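You operate a simulated robot arm through the tools that you are given. There is no shell and no other tool. Be economical: measure what you need, move in short steps, check, and stop when the job is done.

The job below is to be done with a simulated two-armed robot. You get a single attempt, and the scene is never put back.

## Task
On the top of the crate table, fold the blue cloth in half.

It is judged by the outcome, as a careful person would: the job done as asked, and still so three seconds after it is handed in. It fails if anything else is knocked over, pushed out of place, dropped, spilled or broken. Flat cloth is picked up by pressing the open fingertips on it (5 to 10 N) and closing them slowly along it; thin cloth reads only 2 to 8 mm in the jaws.

## Robot
Two 7-joint arms with two-finger parallel grippers on one trunk, on a base that drives. Base frame: it is fixed to the floor where the robot stands at the start and does not move with it; the origin is under the middle of the robot, x ahead of it, y to its left, z up; the surface under the hand at the start is at about z = 0.86. Units: m, rad, N and s.
The left shoulder is at the start at [0.05, 0.209, 1.096], the right one opposite. With the tool pointing down near the work surface each hand reaches from about 0.3 to 0.92 m from the robot's upright axis, wherever it stands, measured 20 degrees to its own side. Places, roughly: top of the crate table [1, -0.2, 0.9]. Payload 4.4 kg a hand.
Tool frame (each hand has its own): the origin (TCP) lies between the finger pads and is the grasp point; the fingertips stand 0.023 m ahead of it; z points along the fingers, y is the line along which they close. The gripper opens to 0.094 m. The fingers are 0.038 m wide and 0.01 m thick; the gripper's body (0.054 by 0.096 m) begins 0.039 m behind the TCP.
Orientation is that of the tool frame in the base frame, as a unit quaternion [x, y, z, w]. With the fingers straight down and closing along the base's y, the tool's x points along the base's -x, its y along +y and its z along -z.

## Interface
- The arms move only by the tool jog_arm. It takes "left_motion", "right_motion" or both (then of equal length, played together; a hand with none holds still); each is a list of rows, each a list of 7 numbers: the shift along the tool's x, y, z in units of 250 mm (1.0 is 250 mm), then the turn, a rotation vector about the tool's x, y, z in units of 120 degrees (1.0 is 120 degrees), then the opening, from 0 (shut) to 1 (fully open). In form: [[x, y, z, ax, ay, az, gripper], ...]. A call has 1 to 8 rows; each row is the pose to reach, as a shift and turn from the pose commanded when the call began, along the tool's axes at that moment. A call with a number of a shift or a turn outside -1 to 1 is refused whole. Rows are played at 5 a second. More than 0.05 m and 0.15 rad between two rows, or a gripper value outside its range, and nothing of the call is played. Where a pose cannot be reached the arm comes as near as it can. A force on the tool above 40 N (or 10 N above the force at the start of the call, whichever is more), or a blocked arm, ends the call early, and 0.2 s more pass. Each finger travels about 0.108 m/s and halts on what it meets, pressing with about 36 N; the grip force reading is that of the motor and also rises with nothing between the fingers. The clock runs only during rows and for 0.2 s after the last one: add rows that repeat a pose to give the fingers time. The reply holds the time, the measured pose of the TCP, the force on the tool along the base axes, the opening and the grip force, in the units named above and with some noise, with the torque about the TCP (base axes, N m) and any sound that the robot's microphone picked up.
- Cameras (640 x 400 px; columns grow to the right, rows downward): "scene" is now at [0.1544, -0.0055, 1.2772]; the picture's right is [-0.24, -0.97, 0.00], its down [-0.56, 0.14, -0.82] and it looks along [0.79, -0.20, -0.58] (base axes); focal length 233 px, centre (320, 200). "left" rides on the left gripper at [0.086, -0.016, -0.075] in its tool frame; the picture's right is [0.18, 0.98, 0.00], its down [-0.58, 0.11, -0.81] and it looks along [-0.79, 0.15, 0.59] (tool axes); focal length 243 px, centre (320, 200). "right" rides on the right gripper at [0.086, 0.016, -0.074] in its tool frame; the picture's right is [-0.18, 0.98, 0.00], its down [-0.58, -0.11, -0.81] and it looks along [-0.79, -0.15, 0.59] (tool axes); focal length 243 px, centre (320, 200).
- capture(camera): a new picture of that camera. It takes no simulated time.
- lift_body(by): slides the trunk up (or, below 0, down) by that many m; the arms and the scene camera ride with it, the base frame stays. It gives what a move gives, with no picture.
- steer(legs): drives the robot by 1 to 6 legs, each [ahead, left, turn to the left] in m, m and rad, along the robot's own axes; the way and the turn of a leg run together, so that a leg with both is an arc; at most 1.5 m and 3.142 rad a leg. The arms and the cameras ride along, it lands a little off, and it stops where it bumps. It gives what a move gives.
- pan_tilt(pan, tilt): turns the head with the scene camera to pan (to the left, within 1.396 rad either way) and tilt (down, from -0.506 to 1.204), counted from straight ahead of the robot. It gives what a move gives.
- pixel_to_xyz(camera, pixels): for up to 12 pixels [column, row] of the newest picture of that camera ("zoom" is the newest enlarged one), the place [x, y, z] in the base frame of the surface seen there, good to about 0.002 m, but the place of the scene camera against the robot may be out by one fixed shift of up to 0.025 m in any direction. It takes no simulated time.
- zoom(camera, box): a new picture of the part [left, top, right, bottom] of that camera's present view, enlarged. It takes no simulated time.
- sign_off(): hands the job in; it is judged then, once.

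Work in short steps. Measure before you move; look again where a grasp or a placing could have gone wrong, and mend it. You have 80 turns and 70 pictures in all, those below and enlarged ones among them. Open the grippers and draw the arms clear of the work before you hand the job in, unless the task says otherwise; then end with one line.

The tools are called after ">>>" as name(argument=value, ...) on one line, values as JSON. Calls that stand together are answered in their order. jog_arm: Moves the arms, as the interface text tells. Its arguments: {"type":"object","properties":{"left_motion":{"type":"array","items":{"type":"array","items":{"type":"number"}}},"right_motion":{"type":"array","items":{"type":"array","items":{"type":"number"}}}},"required":[]} The other tools are called the same way: lift_body (by) slides the trunk up or down; steer (legs) drives the base; pan_tilt (pan, tilt) turns the head that bears the scene camera; capture (camera) takes a picture; pixel_to_xyz (camera, pixels) gives the place of the surface under pixels of a picture; zoom (camera, box) takes an enlarged picture of a part of a camera's view; sign_off () hands the job in.

At the start:

```text
time_s: 0.0
left_position: [0.6187, 0.0722, 1.002]
left_tool_rot: [0.0, 1.0, 0.0, 0.0]
left_wrist_force: [1.1, 0.5, 0.2]
left_torque: [0.02, 0.0, 0.0]
left_finger_gap: 0.0936
left_grip_force: 0.0
right_position: [0.5397, -0.4584, 1.0651]
right_tool_rot: [0.0, 1.0, -0.001, -0.001]
right_wrist_force: [-0.3, -0.8, -0.3]
right_torque: [0.02, 0.03, -0.04]
right_finger_gap: 0.0939
right_grip_force: 0.0
trunk travel left (down, up): [-0.175, 0.388]
robot x, y, heading: [0.0026, 0.0009, 0.0]
head pan, tilt: [-0.243, 0.616]
```

scene: 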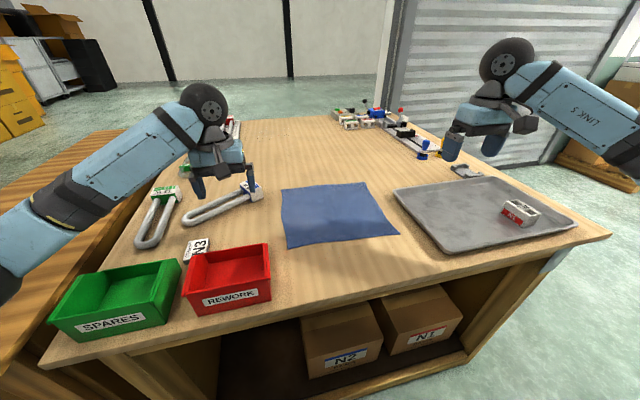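
right: 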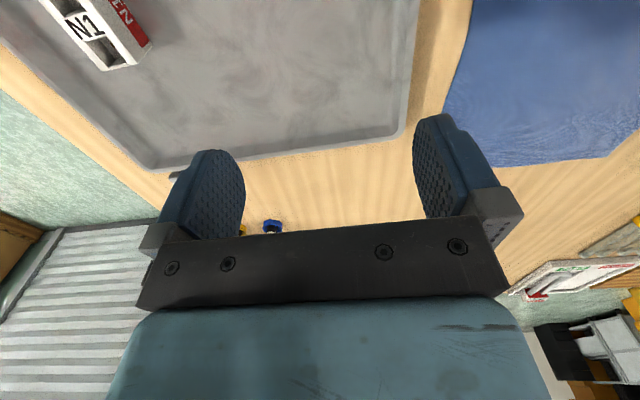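
left: 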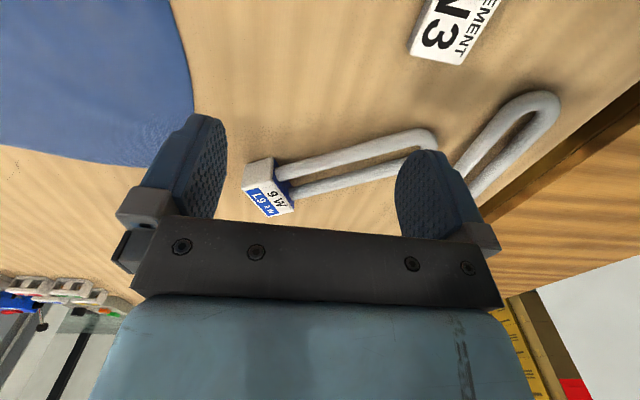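

The blue cloth shows in the scene view with corners near (281,188), (366,183), (399,234), (287,247). I measure those and some table points around it.

>>> pixel_to_xyz(camera="scene", pixels=[[283, 190], [365, 184], [397, 233], [288, 246], [330, 210], [270, 220], [420, 240], [300, 275], [325, 170], [396, 192], [437, 248], [255, 190]])

>>> zoom(camera="scene", box=[240, 160, 440, 285])

```text
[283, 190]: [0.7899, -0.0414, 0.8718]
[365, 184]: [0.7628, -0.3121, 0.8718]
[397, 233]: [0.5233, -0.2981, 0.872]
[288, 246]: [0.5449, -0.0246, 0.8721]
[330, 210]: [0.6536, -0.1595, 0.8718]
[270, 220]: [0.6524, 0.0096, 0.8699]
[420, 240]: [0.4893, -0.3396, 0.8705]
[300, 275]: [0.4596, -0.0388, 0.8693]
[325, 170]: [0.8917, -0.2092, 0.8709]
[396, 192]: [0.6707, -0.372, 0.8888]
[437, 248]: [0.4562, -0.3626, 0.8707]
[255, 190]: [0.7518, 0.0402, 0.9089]
```

```text
3.20 times, centred on (340, 222) of scene
```

zoom: 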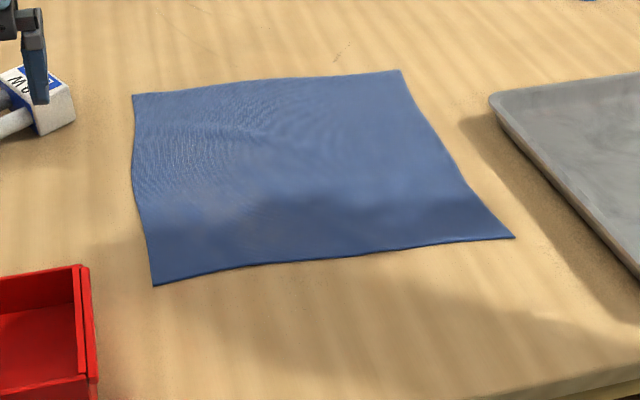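

The cloth is about 0.27 (y) by 0.24 (x). I check the scene camera's fixed shift by measuring the same edges and the tray corner in the hand pictures.

>>> pixel_to_xyz(camera="left", pixels=[[180, 10], [188, 60], [192, 100], [100, 155], [50, 150], [300, 80], [436, 62]])

>>> pixel_to_xyz(camera="right", pixels=[[475, 10], [458, 70], [448, 105], [550, 163], [620, 154], [395, 130], [430, 60], [410, 60]])

>>> pixel_to_xyz(camera="scene", pixels=[[282, 200], [283, 215], [300, 189], [320, 187], [345, 186], [372, 195], [382, 210], [396, 193]])

```text
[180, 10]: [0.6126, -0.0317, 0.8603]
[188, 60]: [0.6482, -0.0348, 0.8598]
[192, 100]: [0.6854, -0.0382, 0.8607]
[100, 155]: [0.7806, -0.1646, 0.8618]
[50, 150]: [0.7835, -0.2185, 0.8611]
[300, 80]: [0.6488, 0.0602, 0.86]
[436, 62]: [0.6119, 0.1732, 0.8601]
```

```text
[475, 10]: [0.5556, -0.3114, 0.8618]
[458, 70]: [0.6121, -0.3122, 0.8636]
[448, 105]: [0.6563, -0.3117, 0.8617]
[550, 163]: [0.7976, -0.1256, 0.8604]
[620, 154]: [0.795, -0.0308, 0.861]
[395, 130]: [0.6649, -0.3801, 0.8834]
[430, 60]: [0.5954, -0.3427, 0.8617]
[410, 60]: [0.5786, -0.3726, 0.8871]
```

```text
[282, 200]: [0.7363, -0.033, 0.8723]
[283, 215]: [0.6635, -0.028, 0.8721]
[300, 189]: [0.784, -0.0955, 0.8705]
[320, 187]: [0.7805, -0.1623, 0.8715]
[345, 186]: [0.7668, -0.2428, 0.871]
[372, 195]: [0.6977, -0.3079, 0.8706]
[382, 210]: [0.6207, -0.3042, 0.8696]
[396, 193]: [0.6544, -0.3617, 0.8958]
```

True table height is z≈0.860; scene reads about +0.010 high in z and about +0.007 in y. I move both hands over the near corners (left ≈[0.57,-0.067], right ≈[0.549,-0.271]) with the fingers half open.

>>> jog_arm(left_motion=[[0.039, -0.111, 0.04, 0, 0, 0, 0.9], [0.078, -0.222, 0.08, 0, 0, 0, 0.8], [0.118, -0.334, 0.12, 0, 0, 0, 0.7], [0.157, -0.445, 0.16, 0, 0, 0, 0.6], [0.196, -0.556, 0.2, 0, 0, 0, 0.5], [0.196, -0.556, 0.2, 0, 0, 0, 0.5]], right_motion=[[-0.007, 0.15, 0.08, 0, 0, 0, 0.9], [-0.014, 0.3, 0.16, 0, 0, 0, 0.8], [-0.022, 0.449, 0.24, 0, 0, 0, 0.7], [-0.029, 0.598, 0.32, 0, 0, 0, 0.6], [-0.036, 0.748, 0.4, 0, 0, 0, 0.5], [-0.036, 0.748, 0.4, 0, 0, 0, 0.5]])

>>> capture(camera="scene")

>>> capture(camera="right")

>>> capture(camera="left")

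```text
time_s: 1.4
left_position: [0.5627, -0.0653, 0.9736]
left_tool_rot: [-0.002, 1.0, 0.0, 0.018]
left_wrist_force: [-0.6, 0.0, -1.0]
left_torque: [0.01, -0.04, -0.01]
left_finger_gap: 0.0471
left_grip_force: 0.0
right_position: [0.5377, -0.272, 0.9726]
right_tool_rot: [-0.001, 1.0, 0.0, 0.007]
right_wrist_force: [0.4, 0.1, -0.5]
right_torque: [-0.03, 0.03, 0.0]
right_finger_gap: 0.0468
right_grip_force: 0.1
trunk travel left (down, up): [-0.175, 0.388]
robot x, y, heading: [-0.0027, 0.0014, -0.0]
head pan, tilt: [-0.243, 0.616]
```

```text
65 pictures are left
```

scene: 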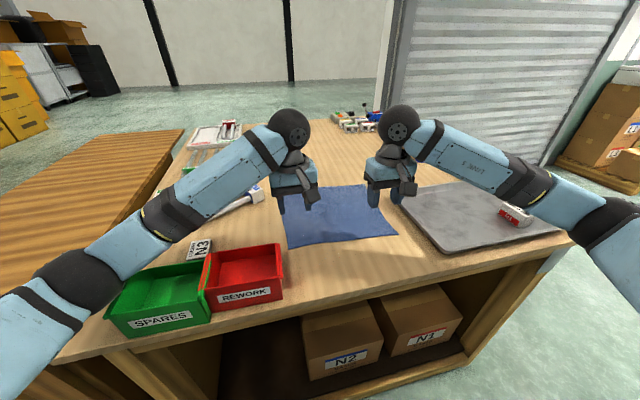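

```text
64 pictures are left
```

right: 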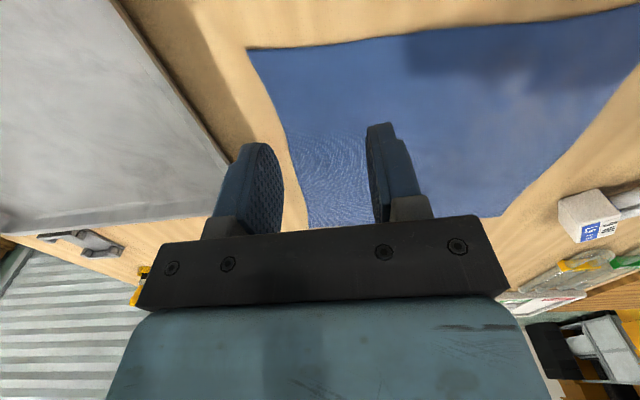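

```text
63 pictures are left
```

left: 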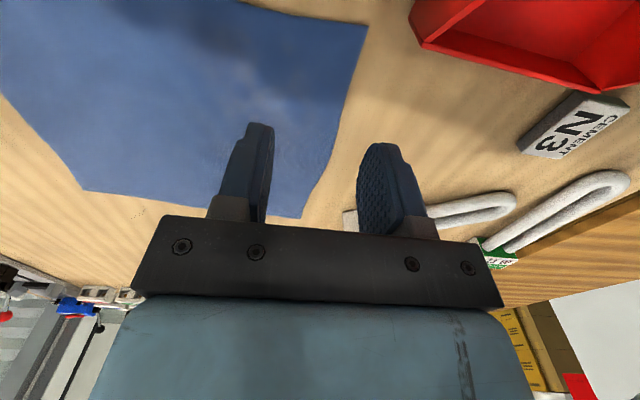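

Both hands are above the near corners; the right camera shows the near-right corner at (247,50) and the left camera the near-left corner at (367,25). Measuring them along with the far corners.

>>> pixel_to_xyz(camera="right", pixels=[[250, 52], [400, 38], [635, 12], [499, 214], [305, 222], [286, 140]])

>>> pixel_to_xyz(camera="left", pixels=[[364, 27], [345, 100], [300, 215], [85, 188], [200, 205], [280, 12]])

```text
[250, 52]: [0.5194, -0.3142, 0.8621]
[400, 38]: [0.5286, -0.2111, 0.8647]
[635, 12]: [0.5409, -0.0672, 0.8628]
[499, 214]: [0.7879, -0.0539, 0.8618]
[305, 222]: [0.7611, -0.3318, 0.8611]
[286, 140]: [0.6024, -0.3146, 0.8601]
```

```text
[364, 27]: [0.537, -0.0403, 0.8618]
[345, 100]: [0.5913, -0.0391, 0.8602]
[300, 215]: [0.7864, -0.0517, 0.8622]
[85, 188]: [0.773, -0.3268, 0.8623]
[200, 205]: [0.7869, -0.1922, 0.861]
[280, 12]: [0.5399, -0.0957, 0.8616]
```

Corners: NR (0.519,-0.314), NL (0.537,-0.040), FL (0.787,-0.052), FR (0.765,-0.329). I descend to just above the cloth and trim the horizontal position.

>>> jog_arm(left_motion=[[0.012, -0.024, 0.1, 0, 0, 0, 0.5], [0.024, -0.048, 0.2, 0, 0, 0, 0.5], [0.024, -0.048, 0.22, 0, 0, 0, 0.5], [0.024, -0.048, 0.22, 0, 0, 0, 0.5]], right_motion=[[-0.003, -0.01, 0.1, 0, 0, 0, 0.5], [-0.006, -0.02, 0.2, 0, 0, 0, 0.5], [-0.006, -0.02, 0.22, 0, 0, 0, 0.5], [-0.006, -0.02, 0.22, 0, 0, 0, 0.5]])

```text
time_s: 2.6
left_position: [0.5787, -0.0695, 0.9402]
left_tool_rot: [-0.007, 0.999, -0.002, 0.043]
left_wrist_force: [0.6, -1.2, -0.1]
left_torque: [0.06, 0.04, -0.02]
left_finger_gap: 0.0471
left_grip_force: 0.0
right_position: [0.5473, -0.2738, 0.9085]
right_tool_rot: [-0.003, 1.0, 0.0, 0.002]
right_wrist_force: [1.5, 0.6, -3.1]
right_torque: [-0.02, 0.09, 0.02]
right_finger_gap: 0.0471
right_grip_force: 0.1
trunk travel left (down, up): [-0.175, 0.388]
robot x, y, heading: [-0.0013, 0.0042, 0.003]
head pan, tilt: [-0.243, 0.616]
stopped in row 4 (left hand): the arm was blocked; the commanded pose is now the measured one
```

The left arm was blocked at z=0.94; its forearm may be touching a bin. I look before doing anything else.

>>> capture(camera="scene")

>>> capture(camera="left")

```text
62 pictures are left
```

scene: 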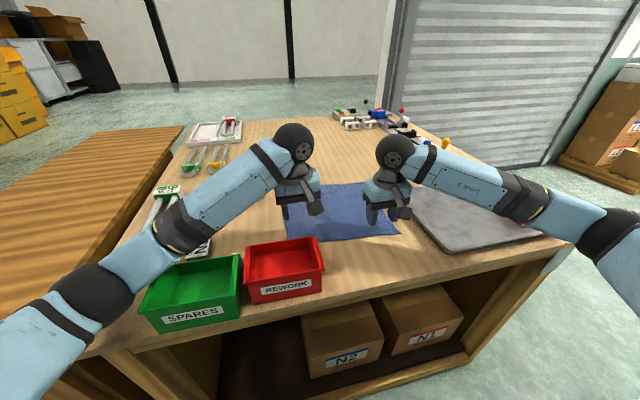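

```text
61 pictures are left
```

left: 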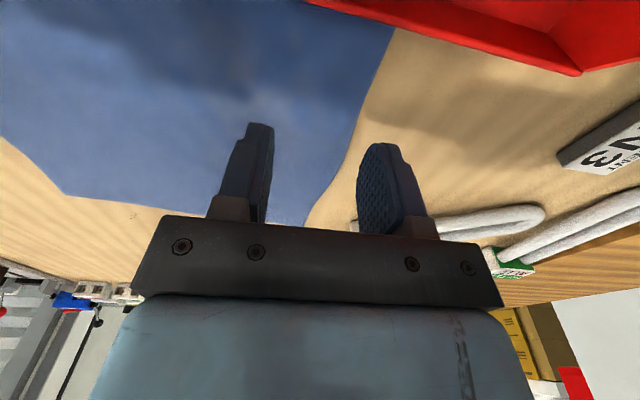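

The bins have been pushed: SPARES label went from (114,325) to (193,317), REWORK from (229,297) to (287,286) - the left elbow shoved them. I retract both arms upward first and then outward to the start poses, so I can compare with the first picture and put the bins back.

>>> jog_arm(left_motion=[[0, 0, -0.12, 0, 0.01, 0, 0.5], [0, 0, -0.24, 0, 0.02, 0, 0.5], [0, 0.05, -0.36, 0, 0.041, 0, 0.5], [-0.04, 0.2, -0.4, 0, 0.041, 0, 0.5], [-0.08, 0.35, -0.4, 0, 0.041, 0, 0.5], [-0.12, 0.5, -0.4, 0, 0.041, 0, 0.5], [-0.16, 0.567, -0.4, 0, 0.041, 0, 0.5], [-0.16, 0.567, -0.4, 0, 0.041, 0, 0.5]], right_motion=[[0, 0, -0.15, 0, 0, 0, 0.5], [0, 0, -0.3, 0, 0, 0, 0.5], [0, 0, -0.45, 0, 0, 0, 0.5], [0, 0, -0.6, 0, 0, 0, 0.5], [0, -0.18, -0.6, 0, 0, 0, 0.5], [0, -0.36, -0.6, 0, 0, 0, 0.5], [0.03, -0.54, -0.6, 0, 0, 0, 0.5], [0.03, -0.73, -0.6, 0, 0, 0, 0.5]])

>>> capture(camera="scene")

```text
time_s: 4.4
left_position: [0.6118, 0.0714, 1.0347]
left_tool_rot: [-0.006, 1.0, 0.001, -0.006]
left_wrist_force: [0.3, 0.2, 0.1]
left_torque: [0.0, 0.01, -0.02]
left_finger_gap: 0.047
left_grip_force: 0.0
right_position: [0.5396, -0.46, 1.0602]
right_tool_rot: [-0.001, 1.0, 0.001, 0.0]
right_wrist_force: [-0.3, -0.8, -0.2]
right_torque: [0.01, -0.01, 0.01]
right_finger_gap: 0.047
right_grip_force: 0.0
trunk travel left (down, up): [-0.175, 0.388]
robot x, y, heading: [0.0008, -0.0016, 0.002]
head pan, tilt: [-0.243, 0.616]
```

```text
60 pictures are left
```

scene: 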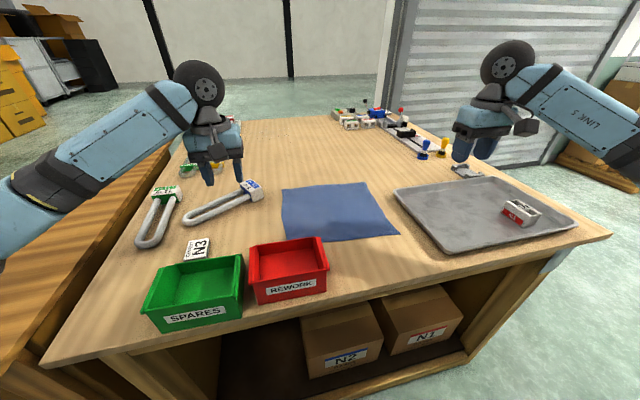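

Everything but the two bins is where it was. I zoom in to read the bins' current outlines so I can compute their exact displacement.

>>> zoom(camera="scene", box=[30, 220, 350, 400])

>>> pixel_to_xyz(camera="scene", pixels=[[195, 315], [290, 287], [160, 267], [241, 256], [146, 309], [240, 292], [253, 245], [323, 238], [256, 280], [325, 265], [285, 262], [197, 285]])

```text
2.00 times, centred on (190, 310) of scene
```

zoom: 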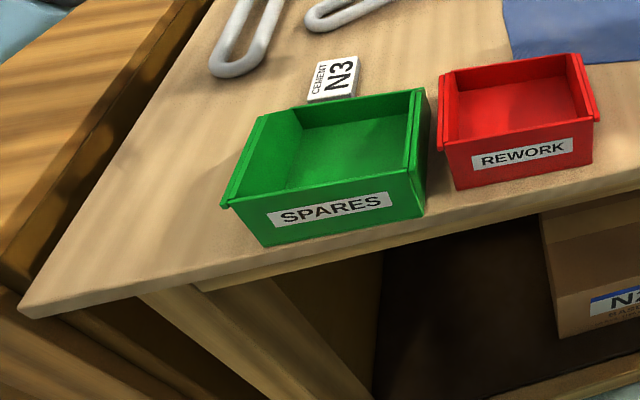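

```text
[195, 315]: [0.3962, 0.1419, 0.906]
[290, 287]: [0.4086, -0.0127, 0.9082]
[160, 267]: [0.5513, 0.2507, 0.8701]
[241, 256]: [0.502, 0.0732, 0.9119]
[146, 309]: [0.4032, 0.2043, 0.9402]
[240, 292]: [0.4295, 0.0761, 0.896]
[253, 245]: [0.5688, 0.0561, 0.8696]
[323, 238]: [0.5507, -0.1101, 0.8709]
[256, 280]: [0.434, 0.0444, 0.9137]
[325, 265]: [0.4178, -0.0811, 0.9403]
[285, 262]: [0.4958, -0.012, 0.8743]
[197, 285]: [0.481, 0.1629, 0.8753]
```

From the pixel geometry (which reproduces today's readings), the SPARES label should be at scene-frame (0.410,0.261) and is now (0.396,0.142); REWORK should be at (0.415,0.090) and is now (0.409,-0.013). I raise the trunk so the elbows stay high, then drag the bins back by gripping their walls.

>>> lift_body(by=0.25)

>>> pan_tilt(pan=0.0, tilt=0.9)

>>> capture(camera="scene")

```text
time_s: 7.0
left_position: [0.6117, 0.071, 1.2839]
left_tool_rot: [-0.006, 1.0, -0.001, -0.006]
left_wrist_force: [0.1, 0.3, -0.7]
left_torque: [-0.01, 0.02, 0.04]
left_finger_gap: 0.047
left_grip_force: 0.0
right_position: [0.539, -0.4584, 1.3114]
right_tool_rot: [-0.001, 1.0, 0.0, 0.0]
right_wrist_force: [-0.3, -0.4, -0.1]
right_torque: [0.0, -0.01, -0.02]
right_finger_gap: 0.047
right_grip_force: 0.1
trunk travel left (down, up): [-0.425, 0.138]
robot x, y, heading: [-0.0007, -0.0008, 0.005]
head pan, tilt: [-0.243, 0.616]
```

```text
time_s: 7.8
left_position: [0.6112, 0.071, 1.2852]
left_tool_rot: [-0.006, 1.0, 0.0, -0.006]
left_wrist_force: [0.3, -0.8, 0.2]
left_torque: [0.02, -0.02, -0.01]
left_finger_gap: 0.0467
left_grip_force: 0.1
right_position: [0.5393, -0.4594, 1.3105]
right_tool_rot: [-0.001, 1.0, 0.0, 0.0]
right_wrist_force: [-0.3, 0.6, -0.4]
right_torque: [-0.01, -0.04, 0.03]
right_finger_gap: 0.0467
right_grip_force: 0.1
trunk travel left (down, up): [-0.425, 0.138]
robot x, y, heading: [-0.0012, 0.0004, -0.001]
head pan, tilt: [0.0, 0.901]
```

```text
58 pictures are left
```

scene: 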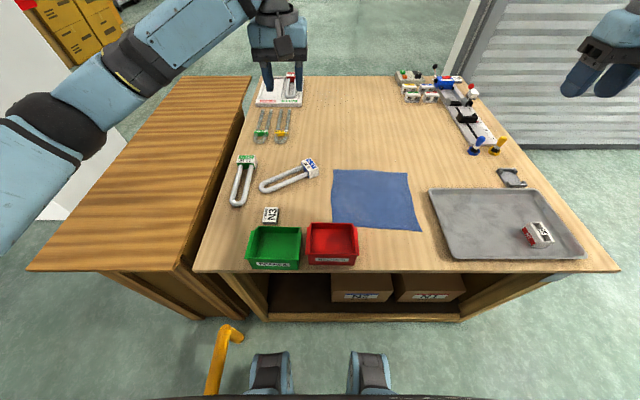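

Good overhead view; I zoom on the bins and measure their walls and the table.

>>> zoom(camera="scene", box=[190, 195, 390, 320])

```text
3.20 times, centred on (290, 258) of scene
```

zoom: 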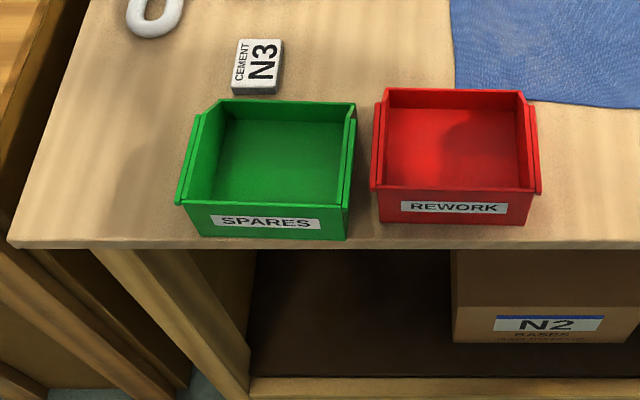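

I measure rim points, labels, floors and table edge.

>>> pixel_to_xyz(camera="zoom", pixels=[[194, 130], [184, 190], [221, 105], [345, 106], [347, 195], [265, 222], [265, 160], [375, 150], [536, 150], [453, 207], [455, 150], [130, 244]])

>>> pixel_to_xyz(camera="scene", pixels=[[333, 170], [408, 172], [421, 230], [333, 225]])

```text
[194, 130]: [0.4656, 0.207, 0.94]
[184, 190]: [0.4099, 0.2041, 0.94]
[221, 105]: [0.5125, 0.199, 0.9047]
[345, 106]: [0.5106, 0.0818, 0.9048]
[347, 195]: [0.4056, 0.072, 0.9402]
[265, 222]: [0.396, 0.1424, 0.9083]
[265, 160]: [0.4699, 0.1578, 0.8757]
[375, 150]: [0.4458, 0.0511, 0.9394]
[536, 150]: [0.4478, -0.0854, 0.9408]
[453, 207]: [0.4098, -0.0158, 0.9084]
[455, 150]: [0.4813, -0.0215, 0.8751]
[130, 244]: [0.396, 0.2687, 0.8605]
```

```text
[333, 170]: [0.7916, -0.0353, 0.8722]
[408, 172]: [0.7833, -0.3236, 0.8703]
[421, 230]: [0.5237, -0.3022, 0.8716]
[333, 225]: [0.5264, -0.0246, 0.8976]
```

Bins' rims are at z≈0.930 true, the green left wall at about true (0.445,0.194). I bring the left hand above that wall, high up first, gripper 0.6 open.

>>> jog_arm(left_motion=[[0.083, 0.062, 0.0925, 0, 0, 0, 0.6], [0.166, 0.123, 0.185, 0, 0, 0, 0.6], [0.249, 0.185, 0.2775, 0, 0, 0, 0.6], [0.332, 0.246, 0.37, 0, 0, 0, 0.6], [0.415, 0.308, 0.4625, 0, 0, 0, 0.6], [0.498, 0.369, 0.555, 0, 0, 0, 0.6], [0.581, 0.43, 0.6475, 0, 0, 0, 0.6], [0.664, 0.492, 0.74, 0, 0, 0, 0.6]])

>>> capture(camera="scene")

>>> capture(camera="left")

```text
time_s: 9.6
left_position: [0.4409, 0.1934, 1.0997]
left_tool_rot: [-0.006, 1.0, -0.002, -0.006]
left_wrist_force: [0.2, 0.4, 0.5]
left_torque: [-0.04, -0.02, -0.01]
left_finger_gap: 0.0563
left_grip_force: 0.0
right_position: [0.5388, -0.4577, 1.3105]
right_tool_rot: [-0.001, 1.0, -0.001, 0.0]
right_wrist_force: [-0.1, 1.2, -0.1]
right_torque: [0.01, 0.02, 0.03]
right_finger_gap: 0.047
right_grip_force: 0.1
trunk travel left (down, up): [-0.425, 0.138]
robot x, y, heading: [0.0018, 0.0034, 0.001]
head pan, tilt: [0.0, 0.901]
```

```text
56 pictures are left
```

scene: 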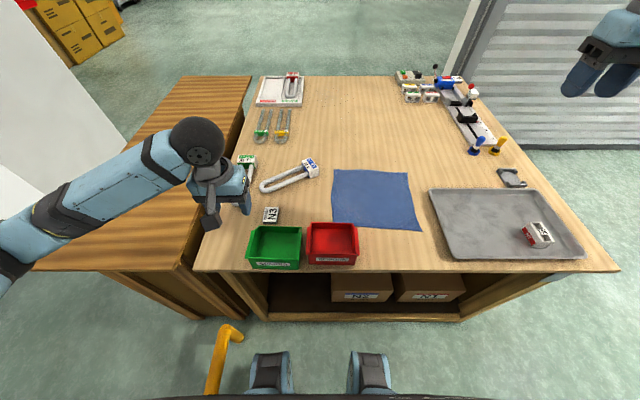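

```text
55 pictures are left
```

left: 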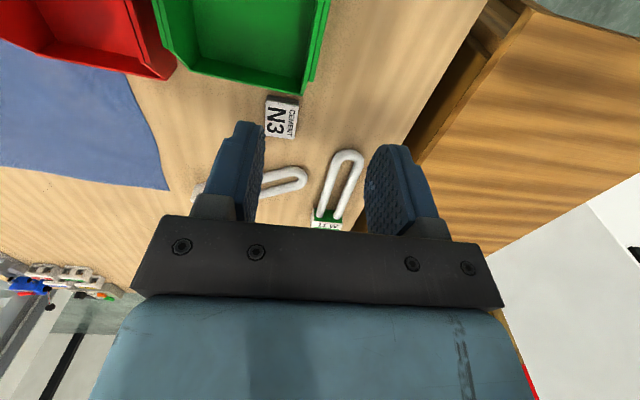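

The left camera sees the green bin's left rim near (322,40); I measure it in the hand's own frame.

>>> pixel_to_xyz(camera="left", pixels=[[313, 70], [318, 50], [325, 15], [295, 92], [185, 68], [155, 10], [280, 115], [175, 65]])

>>> zoom(camera="left", box=[130, 0, 350, 137])

```text
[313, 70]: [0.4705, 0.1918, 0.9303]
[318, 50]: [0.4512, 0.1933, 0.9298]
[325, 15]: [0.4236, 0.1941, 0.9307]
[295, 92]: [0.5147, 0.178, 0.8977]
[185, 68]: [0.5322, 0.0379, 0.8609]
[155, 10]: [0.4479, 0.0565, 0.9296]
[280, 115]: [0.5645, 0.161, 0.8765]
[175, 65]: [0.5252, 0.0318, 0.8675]
```

```text
2.91 times, centred on (240, 68) of left
```

zoom: 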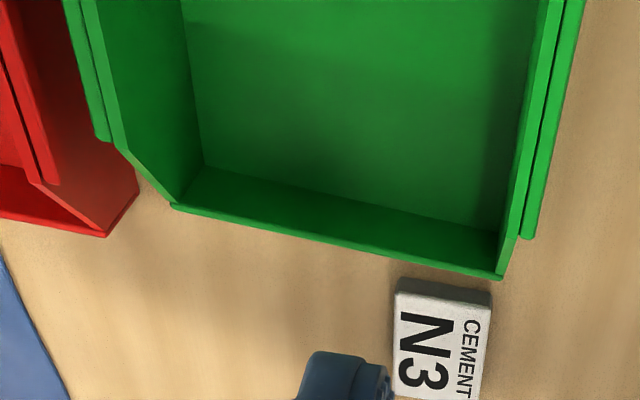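

Rim measured at y≈0.187–0.194, z 0.930. I lower the left hand to straddle that wall (TCP z≈0.918).

>>> jog_arm(left_motion=[[0, -0.018, 0.15, 0, 0, 0, 0.6], [0, -0.018, 0.3, 0, 0, 0, 0.6], [0, -0.018, 0.45, 0, 0, 0, 0.6], [0, -0.018, 0.58, 0, 0, 0, 0.6], [0, -0.018, 0.66, 0, 0, 0, 0.6], [0, -0.018, 0.727, 0, 0, 0, 0.6], [0, -0.018, 0.727, 0, 0, 0, 0.6]])

>>> zoom(camera="scene", box=[190, 195, 390, 320])

```text
time_s: 11.2
left_position: [0.4396, 0.1871, 0.9206]
left_tool_rot: [-0.006, 1.0, -0.001, -0.006]
left_wrist_force: [0.2, -0.7, 0.0]
left_torque: [0.01, 0.01, 0.04]
left_finger_gap: 0.0567
left_grip_force: 0.1
right_position: [0.5393, -0.4604, 1.3112]
right_tool_rot: [-0.001, 1.0, 0.0, 0.0]
right_wrist_force: [0.3, 0.3, -0.7]
right_torque: [0.0, 0.0, 0.02]
right_finger_gap: 0.0471
right_grip_force: 0.0
trunk travel left (down, up): [-0.425, 0.138]
robot x, y, heading: [-0.0005, -0.0016, 0.004]
head pan, tilt: [0.0, 0.901]
```

```text
3.20 times, centred on (290, 258) of scene
```

zoom: 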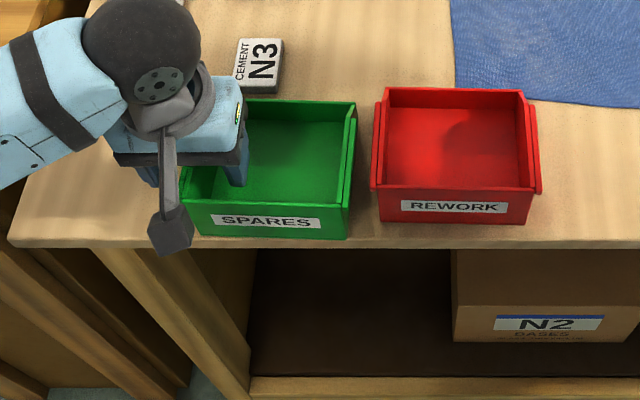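

Fingers straddle the left wall with no contact force. Close slowly.

>>> jog_arm(left_motion=[[0, 0, 0, 0, 0, 0, 0.45], [0, 0, 0, 0, 0, 0, 0.3], [0, 0, 0, 0, 0, 0, 0.2], [0, 0, 0, 0, 0, 0, 0.12], [0, 0, 0, 0, 0, 0, 0.06], [0, 0, 0, 0, 0, 0, 0.02], [0, 0, 0, 0, 0, 0, 0.02]])

>>> zoom(camera="scene", box=[190, 195, 390, 320])

```text
time_s: 12.8
left_position: [0.4402, 0.187, 0.9203]
left_tool_rot: [-0.007, 1.0, -0.002, -0.006]
left_wrist_force: [-0.6, 0.5, 0.4]
left_torque: [0.04, 0.08, 0.0]
left_finger_gap: 0.0033
left_grip_force: 36.2
right_position: [0.541, -0.4599, 1.3121]
right_tool_rot: [-0.001, 1.0, 0.0, 0.0]
right_wrist_force: [0.1, -0.6, -0.1]
right_torque: [-0.03, 0.01, -0.02]
right_finger_gap: 0.0467
right_grip_force: 0.1
trunk travel left (down, up): [-0.425, 0.138]
robot x, y, heading: [0.0005, 0.0031, -0.004]
head pan, tilt: [0.0, 0.901]
```

```text
3.20 times, centred on (290, 258) of scene
```

zoom: 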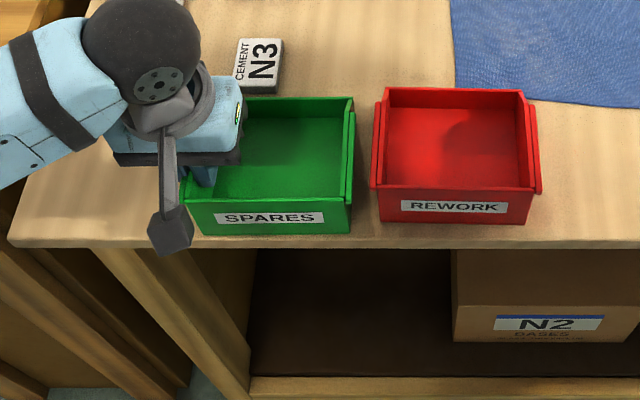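

The wall is gripped (gap 3.3 mm, 36 N). I measure the label's present place before dragging.

>>> pixel_to_xyz(camera="zoom", pixels=[[219, 218], [270, 217], [319, 216], [409, 206], [453, 207], [502, 207], [349, 120], [351, 190]])

```text
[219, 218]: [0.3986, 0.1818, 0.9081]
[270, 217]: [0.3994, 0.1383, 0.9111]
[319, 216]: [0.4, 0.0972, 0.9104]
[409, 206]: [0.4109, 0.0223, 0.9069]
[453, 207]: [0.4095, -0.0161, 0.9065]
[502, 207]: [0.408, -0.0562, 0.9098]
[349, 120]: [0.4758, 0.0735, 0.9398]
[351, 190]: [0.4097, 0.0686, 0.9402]
```

Green label is at (0.3995,0.139) with yaw about −1°; I drag it +0.119 in y, then +0.014 in x with a slight turn.

>>> jog_arm(left_motion=[[0, 0.08, 0, 0, 0, 0, 0.02], [0, 0.16, 0, 0, 0, 0, 0.02], [0, 0.24, 0, 0, 0, 0, 0.02], [0, 0.32, 0, 0, 0, 0, 0.02], [0, 0.4, 0, 0, 0, 0, 0.02], [-0.02, 0.476, 0, 0, 0, 0.01, 0.02], [-0.056, 0.476, 0, 0, 0, 0.028, 0.02], [-0.056, 0.476, 0, 0, 0, 0.028, 0.02]])

>>> zoom(camera="scene", box=[170, 195, 370, 320])

```text
time_s: 14.6
left_position: [0.4514, 0.3048, 0.9205]
left_tool_rot: [0.024, 1.0, 0.0, -0.006]
left_wrist_force: [-4.4, 2.4, 13.9]
left_torque: [0.02, 0.59, -0.05]
left_finger_gap: 0.0034
left_grip_force: 35.9
right_position: [0.5371, -0.4596, 1.3112]
right_tool_rot: [-0.001, 1.0, 0.0, 0.001]
right_wrist_force: [0.0, -0.3, 0.3]
right_torque: [0.0, 0.0, 0.03]
right_finger_gap: 0.0469
right_grip_force: 0.1
trunk travel left (down, up): [-0.425, 0.138]
robot x, y, heading: [0.0023, 0.0008, 0.004]
head pan, tilt: [0.0, 0.901]
```

```text
3.20 times, centred on (270, 258) of scene
```

zoom: 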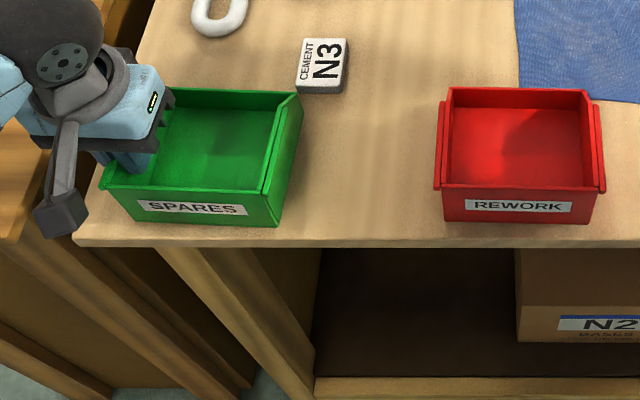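

Dragged. Measure the labels again.

>>> pixel_to_xyz(camera="zoom", pixels=[[141, 206], [194, 208], [243, 210], [285, 110], [268, 190], [515, 207]])

```text
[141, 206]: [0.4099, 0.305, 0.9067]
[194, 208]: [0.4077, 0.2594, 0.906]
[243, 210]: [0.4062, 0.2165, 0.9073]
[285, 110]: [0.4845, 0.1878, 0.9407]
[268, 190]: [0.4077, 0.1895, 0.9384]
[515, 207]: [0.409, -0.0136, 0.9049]
```

Green is at (0.408,0.260), yaw 2.4°, within 2 mm of target. Release and rise.

>>> jog_arm(left_motion=[[0, 0, 0, 0, 0, 0, 0.1], [0, 0, 0, 0, 0, 0, 0.25], [0, 0, 0, 0, 0, 0, 0.4], [0, 0, 0, 0, 0, 0, 0.5], [0, 0, -0.15, 0, 0, 0, 0.5], [0, 0, -0.3, 0, 0, 0, 0.5], [0, 0, -0.45, 0, 0, 0, 0.5], [0, 0, -0.55, 0, 0, -0.028, 0.5]])

>>> capture(camera="left")

```text
time_s: 16.4
left_position: [0.4525, 0.3045, 1.0559]
left_tool_rot: [-0.007, 1.0, 0.0, -0.007]
left_wrist_force: [0.3, -0.1, 0.8]
left_torque: [0.01, 0.01, -0.03]
left_finger_gap: 0.0471
left_grip_force: 0.0
right_position: [0.5393, -0.4587, 1.3112]
right_tool_rot: [-0.001, 1.0, 0.0, 0.0]
right_wrist_force: [-0.2, 0.2, -0.5]
right_torque: [-0.01, 0.02, 0.01]
right_finger_gap: 0.0468
right_grip_force: 0.0
trunk travel left (down, up): [-0.425, 0.138]
robot x, y, heading: [-0.0006, -0.0023, 0.002]
head pan, tilt: [0.0, 0.901]
```

```text
50 pictures are left
```

left: 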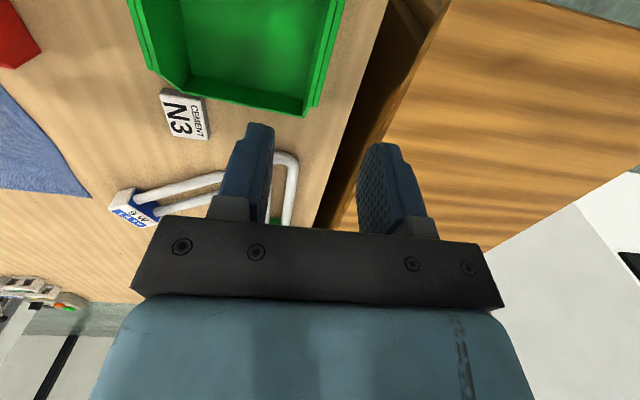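

Now the red bin: move the left hand over toward its left wall (true ≈(0.44,0.031)), staying high.

>>> jog_arm(left_motion=[[0.006, -0.14, -0.03, 0, 0, 0, 0.5], [0.012, -0.28, -0.06, 0, 0, 0, 0.5], [0.018, -0.42, -0.06, 0, 0, 0, 0.5], [0.024, -0.56, -0.06, 0, 0, 0, 0.5], [0.03, -0.7, -0.06, 0, 0, 0, 0.5], [0.04, -0.84, -0.06, 0, 0, 0, 0.5], [0.05, -0.98, -0.06, 0, 0, 0, 0.5], [0.05, -1.0, -0.06, 0, 0, 0, 0.5]])

>>> capture(camera="left")

>>> capture(camera="scene")

```text
time_s: 18.2
left_position: [0.4458, 0.0567, 1.074]
left_tool_rot: [-0.007, 1.0, -0.001, -0.007]
left_wrist_force: [0.2, 0.0, 0.2]
left_torque: [0.01, 0.0, -0.03]
left_finger_gap: 0.047
left_grip_force: 0.1
right_position: [0.5407, -0.4586, 1.3111]
right_tool_rot: [-0.001, 1.0, 0.0, 0.0]
right_wrist_force: [0.9, 0.4, 0.1]
right_torque: [0.0, -0.02, -0.01]
right_finger_gap: 0.0467
right_grip_force: 0.1
trunk travel left (down, up): [-0.425, 0.138]
robot x, y, heading: [-0.0011, 0.0037, 0.003]
head pan, tilt: [0.0, 0.901]
```

```text
49 pictures are left
```

left: 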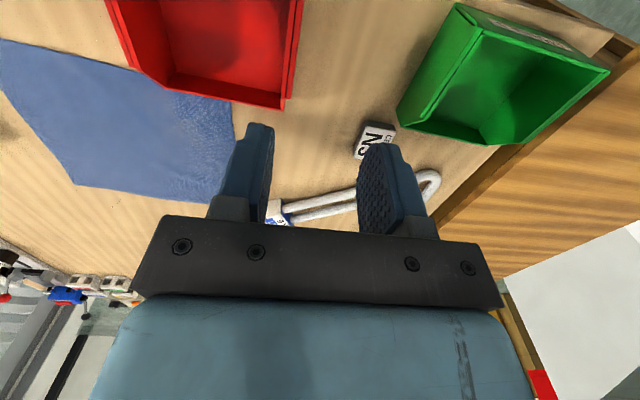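

```text
48 pictures are left
```

scene: 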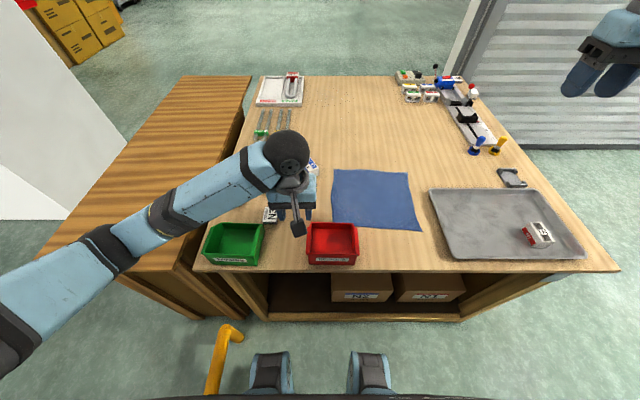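

Before descending I check arm clearance: measure points along the left arm relative to the green bin.

>>> pixel_to_xyz(camera="scene", pixels=[[10, 335], [60, 285], [105, 248], [140, 222], [180, 207], [230, 180], [265, 160], [125, 262], [175, 225]])

```text
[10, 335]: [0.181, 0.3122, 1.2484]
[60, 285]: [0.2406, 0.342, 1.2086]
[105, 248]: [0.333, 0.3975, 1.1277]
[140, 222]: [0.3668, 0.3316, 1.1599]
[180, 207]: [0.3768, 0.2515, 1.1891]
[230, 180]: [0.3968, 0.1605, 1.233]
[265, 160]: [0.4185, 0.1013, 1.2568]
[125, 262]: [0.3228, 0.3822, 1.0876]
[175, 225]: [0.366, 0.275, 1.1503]
```

The left forearm would come too low over the green bin here, so I move the left hand away and will use the right hand for the red bin, with the trunk higher.

>>> jog_arm(left_motion=[[0, 0.1, -0.1, 0, 0, 0, 0.5], [-0.05, 0.25, -0.2, 0, 0, 0, 0.5], [-0.1, 0.4, -0.3, 0, 0, 0, 0.5], [-0.15, 0.55, -0.4, 0, 0, 0, 0.5], [-0.2, 0.7, -0.5, 0, 0, 0, 0.5], [-0.25, 0.8, -0.6, 0, 0, 0, 0.5]])

>>> lift_body(by=0.1)

```text
time_s: 19.6
left_position: [0.5062, 0.2585, 1.2244]
left_tool_rot: [-0.006, 1.0, -0.002, -0.005]
left_wrist_force: [-0.1, 0.0, 0.8]
left_torque: [-0.03, 0.01, 0.0]
left_finger_gap: 0.047
left_grip_force: 0.0
right_position: [0.5388, -0.4598, 1.3102]
right_tool_rot: [-0.002, 1.0, 0.0, 0.001]
right_wrist_force: [0.3, -0.3, 0.3]
right_torque: [0.02, 0.0, 0.01]
right_finger_gap: 0.0467
right_grip_force: 0.1
trunk travel left (down, up): [-0.425, 0.138]
robot x, y, heading: [0.0021, -0.0023, -0.004]
head pan, tilt: [0.0, 0.901]
```

```text
time_s: 20.9
left_position: [0.5066, 0.259, 1.3261]
left_tool_rot: [-0.006, 1.0, 0.0, -0.006]
left_wrist_force: [0.4, -0.8, -0.1]
left_torque: [0.0, -0.02, 0.02]
left_finger_gap: 0.0472
left_grip_force: 0.1
right_position: [0.5395, -0.4593, 1.4103]
right_tool_rot: [-0.001, 1.0, -0.001, -0.001]
right_wrist_force: [0.0, -0.9, -0.1]
right_torque: [-0.01, -0.01, 0.0]
right_finger_gap: 0.047
right_grip_force: 0.0
trunk travel left (down, up): [-0.525, 0.038]
robot x, y, heading: [-0.0021, 0.0016, -0.003]
head pan, tilt: [0.0, 0.901]
```

Right hand travels toward the red bin's right wall (true ≈(0.445,-0.091)) in two calls.

>>> jog_arm(right_motion=[[0.025, 0.12, 0.08, 0, 0, 0, 0.5], [0.05, 0.24, 0.16, 0, 0, 0, 0.5], [0.075, 0.36, 0.24, 0, 0, 0, 0.5], [0.1, 0.48, 0.32, 0, 0, 0, 0.5], [0.125, 0.6, 0.4, 0, 0, 0, 0.5], [0.15, 0.72, 0.48, 0, 0, 0, 0.5], [0.175, 0.84, 0.56, 0, 0, 0, 0.5], [0.2, 0.96, 0.64, 0, 0, 0, 0.5]])

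>>> jog_arm(right_motion=[[0.03, 0.1, 0.08, 0, 0, 0, 0.5], [0.06, 0.2, 0.16, 0, 0, 0, 0.5], [0.1, 0.32, 0.24, 0, 0, 0, 0.5], [0.14, 0.43, 0.32, 0, 0, 0, 0.5], [0.178, 0.512, 0.4, 0, 0, 0, 0.5], [0.178, 0.512, 0.5, 0, 0, 0, 0.5], [0.178, 0.512, 0.6, 0, 0, 0, 0.5], [0.178, 0.512, 0.6, 0, 0, 0, 0.5]])

>>> capture(camera="right")

>>> capture(camera="scene")

```text
time_s: 22.7
left_position: [0.507, 0.2594, 1.3243]
left_tool_rot: [-0.007, 1.0, -0.001, -0.007]
left_wrist_force: [-0.6, 0.4, -0.2]
left_torque: [-0.01, 0.0, 0.0]
left_finger_gap: 0.0471
left_grip_force: 0.1
right_position: [0.4881, -0.2193, 1.2521]
right_tool_rot: [0.0, 1.0, -0.001, 0.001]
right_wrist_force: [0.5, 0.9, -1.1]
right_torque: [0.0, 0.04, 0.0]
right_finger_gap: 0.0469
right_grip_force: 0.0
trunk travel left (down, up): [-0.525, 0.038]
robot x, y, heading: [-0.0039, -0.0031, -0.003]
head pan, tilt: [0.0, 0.901]
```

```text
time_s: 24.5
left_position: [0.507, 0.2593, 1.324]
left_tool_rot: [-0.007, 1.0, -0.001, -0.006]
left_wrist_force: [-0.3, 0.2, 0.2]
left_torque: [-0.01, -0.01, -0.03]
left_finger_gap: 0.047
left_grip_force: 0.0
right_position: [0.4446, -0.0925, 1.0994]
right_tool_rot: [0.0, 1.0, 0.0, 0.001]
right_wrist_force: [-0.4, 0.6, 0.0]
right_torque: [0.03, 0.02, 0.03]
right_finger_gap: 0.0468
right_grip_force: 0.0
trunk travel left (down, up): [-0.525, 0.038]
robot x, y, heading: [-0.0017, 0.0013, 0.001]
head pan, tilt: [0.0, 0.901]
```

```text
47 pictures are left
```

right: 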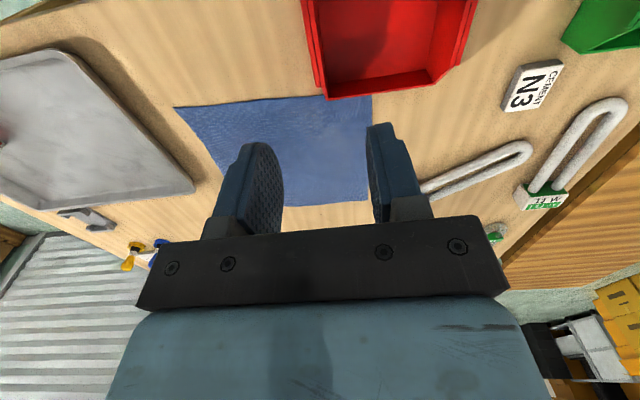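

```text
46 pictures are left
```

scene: 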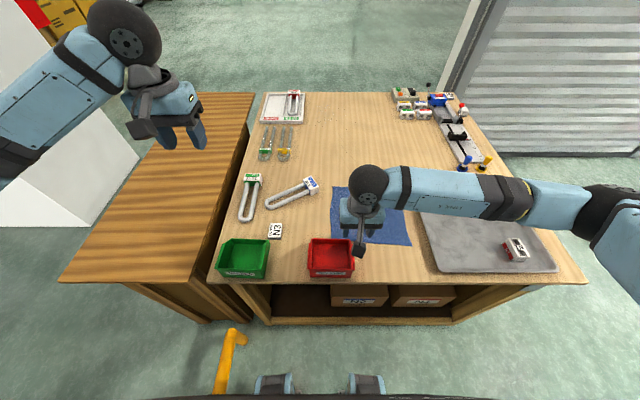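

I check the red right rim in the right camera and the right arm's heights over the tray.

>>> pixel_to_xyz(camera="right", pixels=[[310, 40], [316, 70], [305, 10], [460, 55], [325, 95]])

>>> pixel_to_xyz(camera="scene", pixels=[[420, 190], [480, 195], [520, 200], [560, 208], [600, 220], [620, 260], [490, 215], [515, 243]])

```text
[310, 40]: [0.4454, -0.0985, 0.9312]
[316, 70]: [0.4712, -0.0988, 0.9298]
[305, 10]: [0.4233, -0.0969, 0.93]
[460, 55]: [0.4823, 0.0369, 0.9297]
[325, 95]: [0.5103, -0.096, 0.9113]
```

```text
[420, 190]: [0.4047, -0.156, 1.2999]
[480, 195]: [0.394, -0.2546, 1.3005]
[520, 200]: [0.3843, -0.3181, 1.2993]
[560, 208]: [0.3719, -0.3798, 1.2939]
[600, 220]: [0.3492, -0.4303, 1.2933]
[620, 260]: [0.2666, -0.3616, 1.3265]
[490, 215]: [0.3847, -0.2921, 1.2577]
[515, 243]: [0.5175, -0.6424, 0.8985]
```

The right elbow is at z≈1.29, plenty of clearance. Rim at y −0.098..−0.09; I descend straddling it, then close.

>>> jog_arm(right_motion=[[0, 0, 0.15, 0, 0, 0, 0.55], [0, 0, 0.3, 0, 0, 0, 0.55], [0, 0, 0.45, 0, 0, 0, 0.55], [0, 0, 0.58, 0, 0, 0, 0.55], [0, 0, 0.66, 0, 0, 0, 0.55], [0, 0, 0.716, 0, 0, 0, 0.55], [0, 0, 0.716, 0, 0, 0, 0.55]])

>>> jog_arm(right_motion=[[0, 0, 0, 0, 0, 0, 0.4], [0, 0, 0, 0, 0, 0, 0.28], [0, 0, 0, 0, 0, 0, 0.2], [0, 0, 0, 0, 0, 0, 0.12], [0, 0, 0, 0, 0, 0, 0.06], [0, 0, 0, 0, 0, 0, 0.02], [0, 0, 0, 0, 0, 0, 0.02]])

>>> zoom(camera="scene", box=[200, 200, 400, 325])

```text
time_s: 26.1
left_position: [0.5067, 0.2587, 1.3236]
left_tool_rot: [-0.006, 1.0, -0.001, -0.005]
left_wrist_force: [0.9, 0.4, -0.1]
left_torque: [0.03, 0.0, 0.01]
left_finger_gap: 0.0469
left_grip_force: 0.1
right_position: [0.4445, -0.093, 0.9227]
right_tool_rot: [-0.001, 1.0, 0.0, 0.001]
right_wrist_force: [-0.1, 0.4, 0.4]
right_torque: [-0.01, 0.0, -0.01]
right_finger_gap: 0.0518
right_grip_force: 0.0
trunk travel left (down, up): [-0.525, 0.038]
robot x, y, heading: [-0.0029, 0.0015, 0.001]
head pan, tilt: [0.0, 0.901]
```

```text
time_s: 27.7
left_position: [0.5071, 0.26, 1.3237]
left_tool_rot: [-0.006, 1.0, 0.0, -0.006]
left_wrist_force: [-0.7, 0.3, 0.5]
left_torque: [0.01, 0.01, 0.0]
left_finger_gap: 0.0471
left_grip_force: 0.1
right_position: [0.4435, -0.0917, 0.922]
right_tool_rot: [0.0, 1.0, 0.0, 0.0]
right_wrist_force: [0.6, -0.7, 0.1]
right_torque: [0.01, -0.03, 0.0]
right_finger_gap: 0.0038
right_grip_force: 35.8
trunk travel left (down, up): [-0.525, 0.038]
robot x, y, heading: [-0.0022, 0.0011, 0.003]
head pan, tilt: [0.0, 0.901]
```

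```text
3.20 times, centred on (300, 262) of scene
```

zoom: 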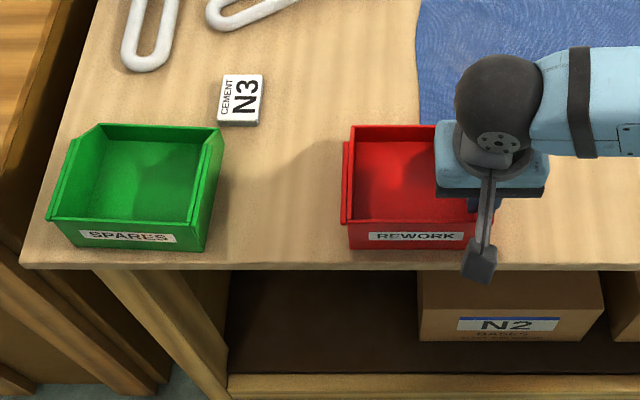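

Gripped at 3.8 mm. I measure both labels from this view.

>>> pixel_to_xyz(camera="zoom", pixels=[[80, 235], [127, 237], [174, 239], [371, 237], [416, 237], [460, 236], [346, 150], [344, 215], [219, 140], [201, 220]])

```text
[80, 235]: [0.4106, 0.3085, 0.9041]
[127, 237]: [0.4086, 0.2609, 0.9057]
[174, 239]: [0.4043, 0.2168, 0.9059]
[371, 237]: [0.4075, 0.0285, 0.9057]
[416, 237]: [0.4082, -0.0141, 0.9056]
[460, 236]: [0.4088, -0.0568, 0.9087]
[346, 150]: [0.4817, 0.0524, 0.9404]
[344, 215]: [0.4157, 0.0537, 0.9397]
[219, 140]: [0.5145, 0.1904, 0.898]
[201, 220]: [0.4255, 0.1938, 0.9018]
```

Red label at (0.408,-0.014); target (0.415,0.0895) with +2° yaw. Drag it back.

>>> jog_arm(right_motion=[[0, 0.07, 0, 0, 0, 0, 0.02], [0, 0.14, 0, 0, 0, 0, 0.02], [0, 0.21, 0, 0, 0, 0, 0.02], [0, 0.28, 0, 0, 0, 0, 0.02], [0, 0.35, 0, 0, 0, 0.01, 0.02], [-0.01, 0.406, 0, 0, 0, 0.024, 0.02], [-0.016, 0.406, 0, 0, 0, 0.024, 0.02], [-0.016, 0.406, 0, 0, 0, 0.024, 0.02]])

>>> zoom(camera="scene", box=[200, 200, 400, 325])

```text
time_s: 29.5
left_position: [0.5042, 0.2579, 1.3231]
left_tool_rot: [-0.006, 1.0, -0.001, -0.005]
left_wrist_force: [0.5, 0.0, -0.3]
left_torque: [0.0, 0.01, -0.03]
left_finger_gap: 0.047
left_grip_force: 0.0
right_position: [0.4461, 0.0106, 0.9224]
right_tool_rot: [0.025, 1.0, 0.001, 0.0]
right_wrist_force: [-3.8, 2.3, 12.5]
right_torque: [0.01, 0.13, 0.02]
right_finger_gap: 0.0035
right_grip_force: 35.9
trunk travel left (down, up): [-0.525, 0.038]
robot x, y, heading: [0.0007, 0.001, 0.003]
head pan, tilt: [0.0, 0.901]
```

```text
3.20 times, centred on (300, 262) of scene
```

zoom: 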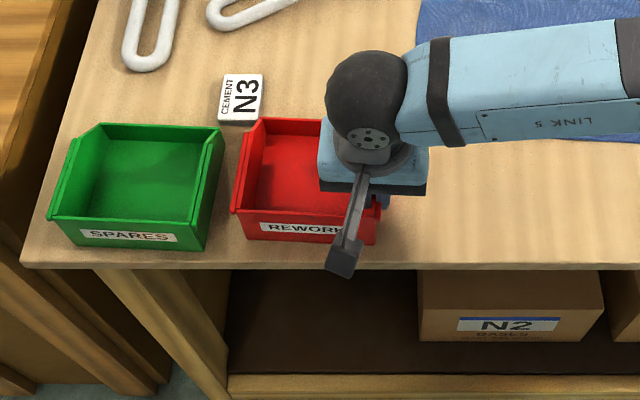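

>>> pixel_to_xyz(camera="zoom", pixels=[[262, 227], [300, 228], [335, 229], [127, 237], [262, 120], [264, 122]])

```text
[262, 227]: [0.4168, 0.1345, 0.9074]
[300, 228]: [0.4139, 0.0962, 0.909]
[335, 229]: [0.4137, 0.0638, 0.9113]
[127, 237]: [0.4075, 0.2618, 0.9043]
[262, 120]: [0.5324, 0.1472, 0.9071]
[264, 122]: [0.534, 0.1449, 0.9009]
```

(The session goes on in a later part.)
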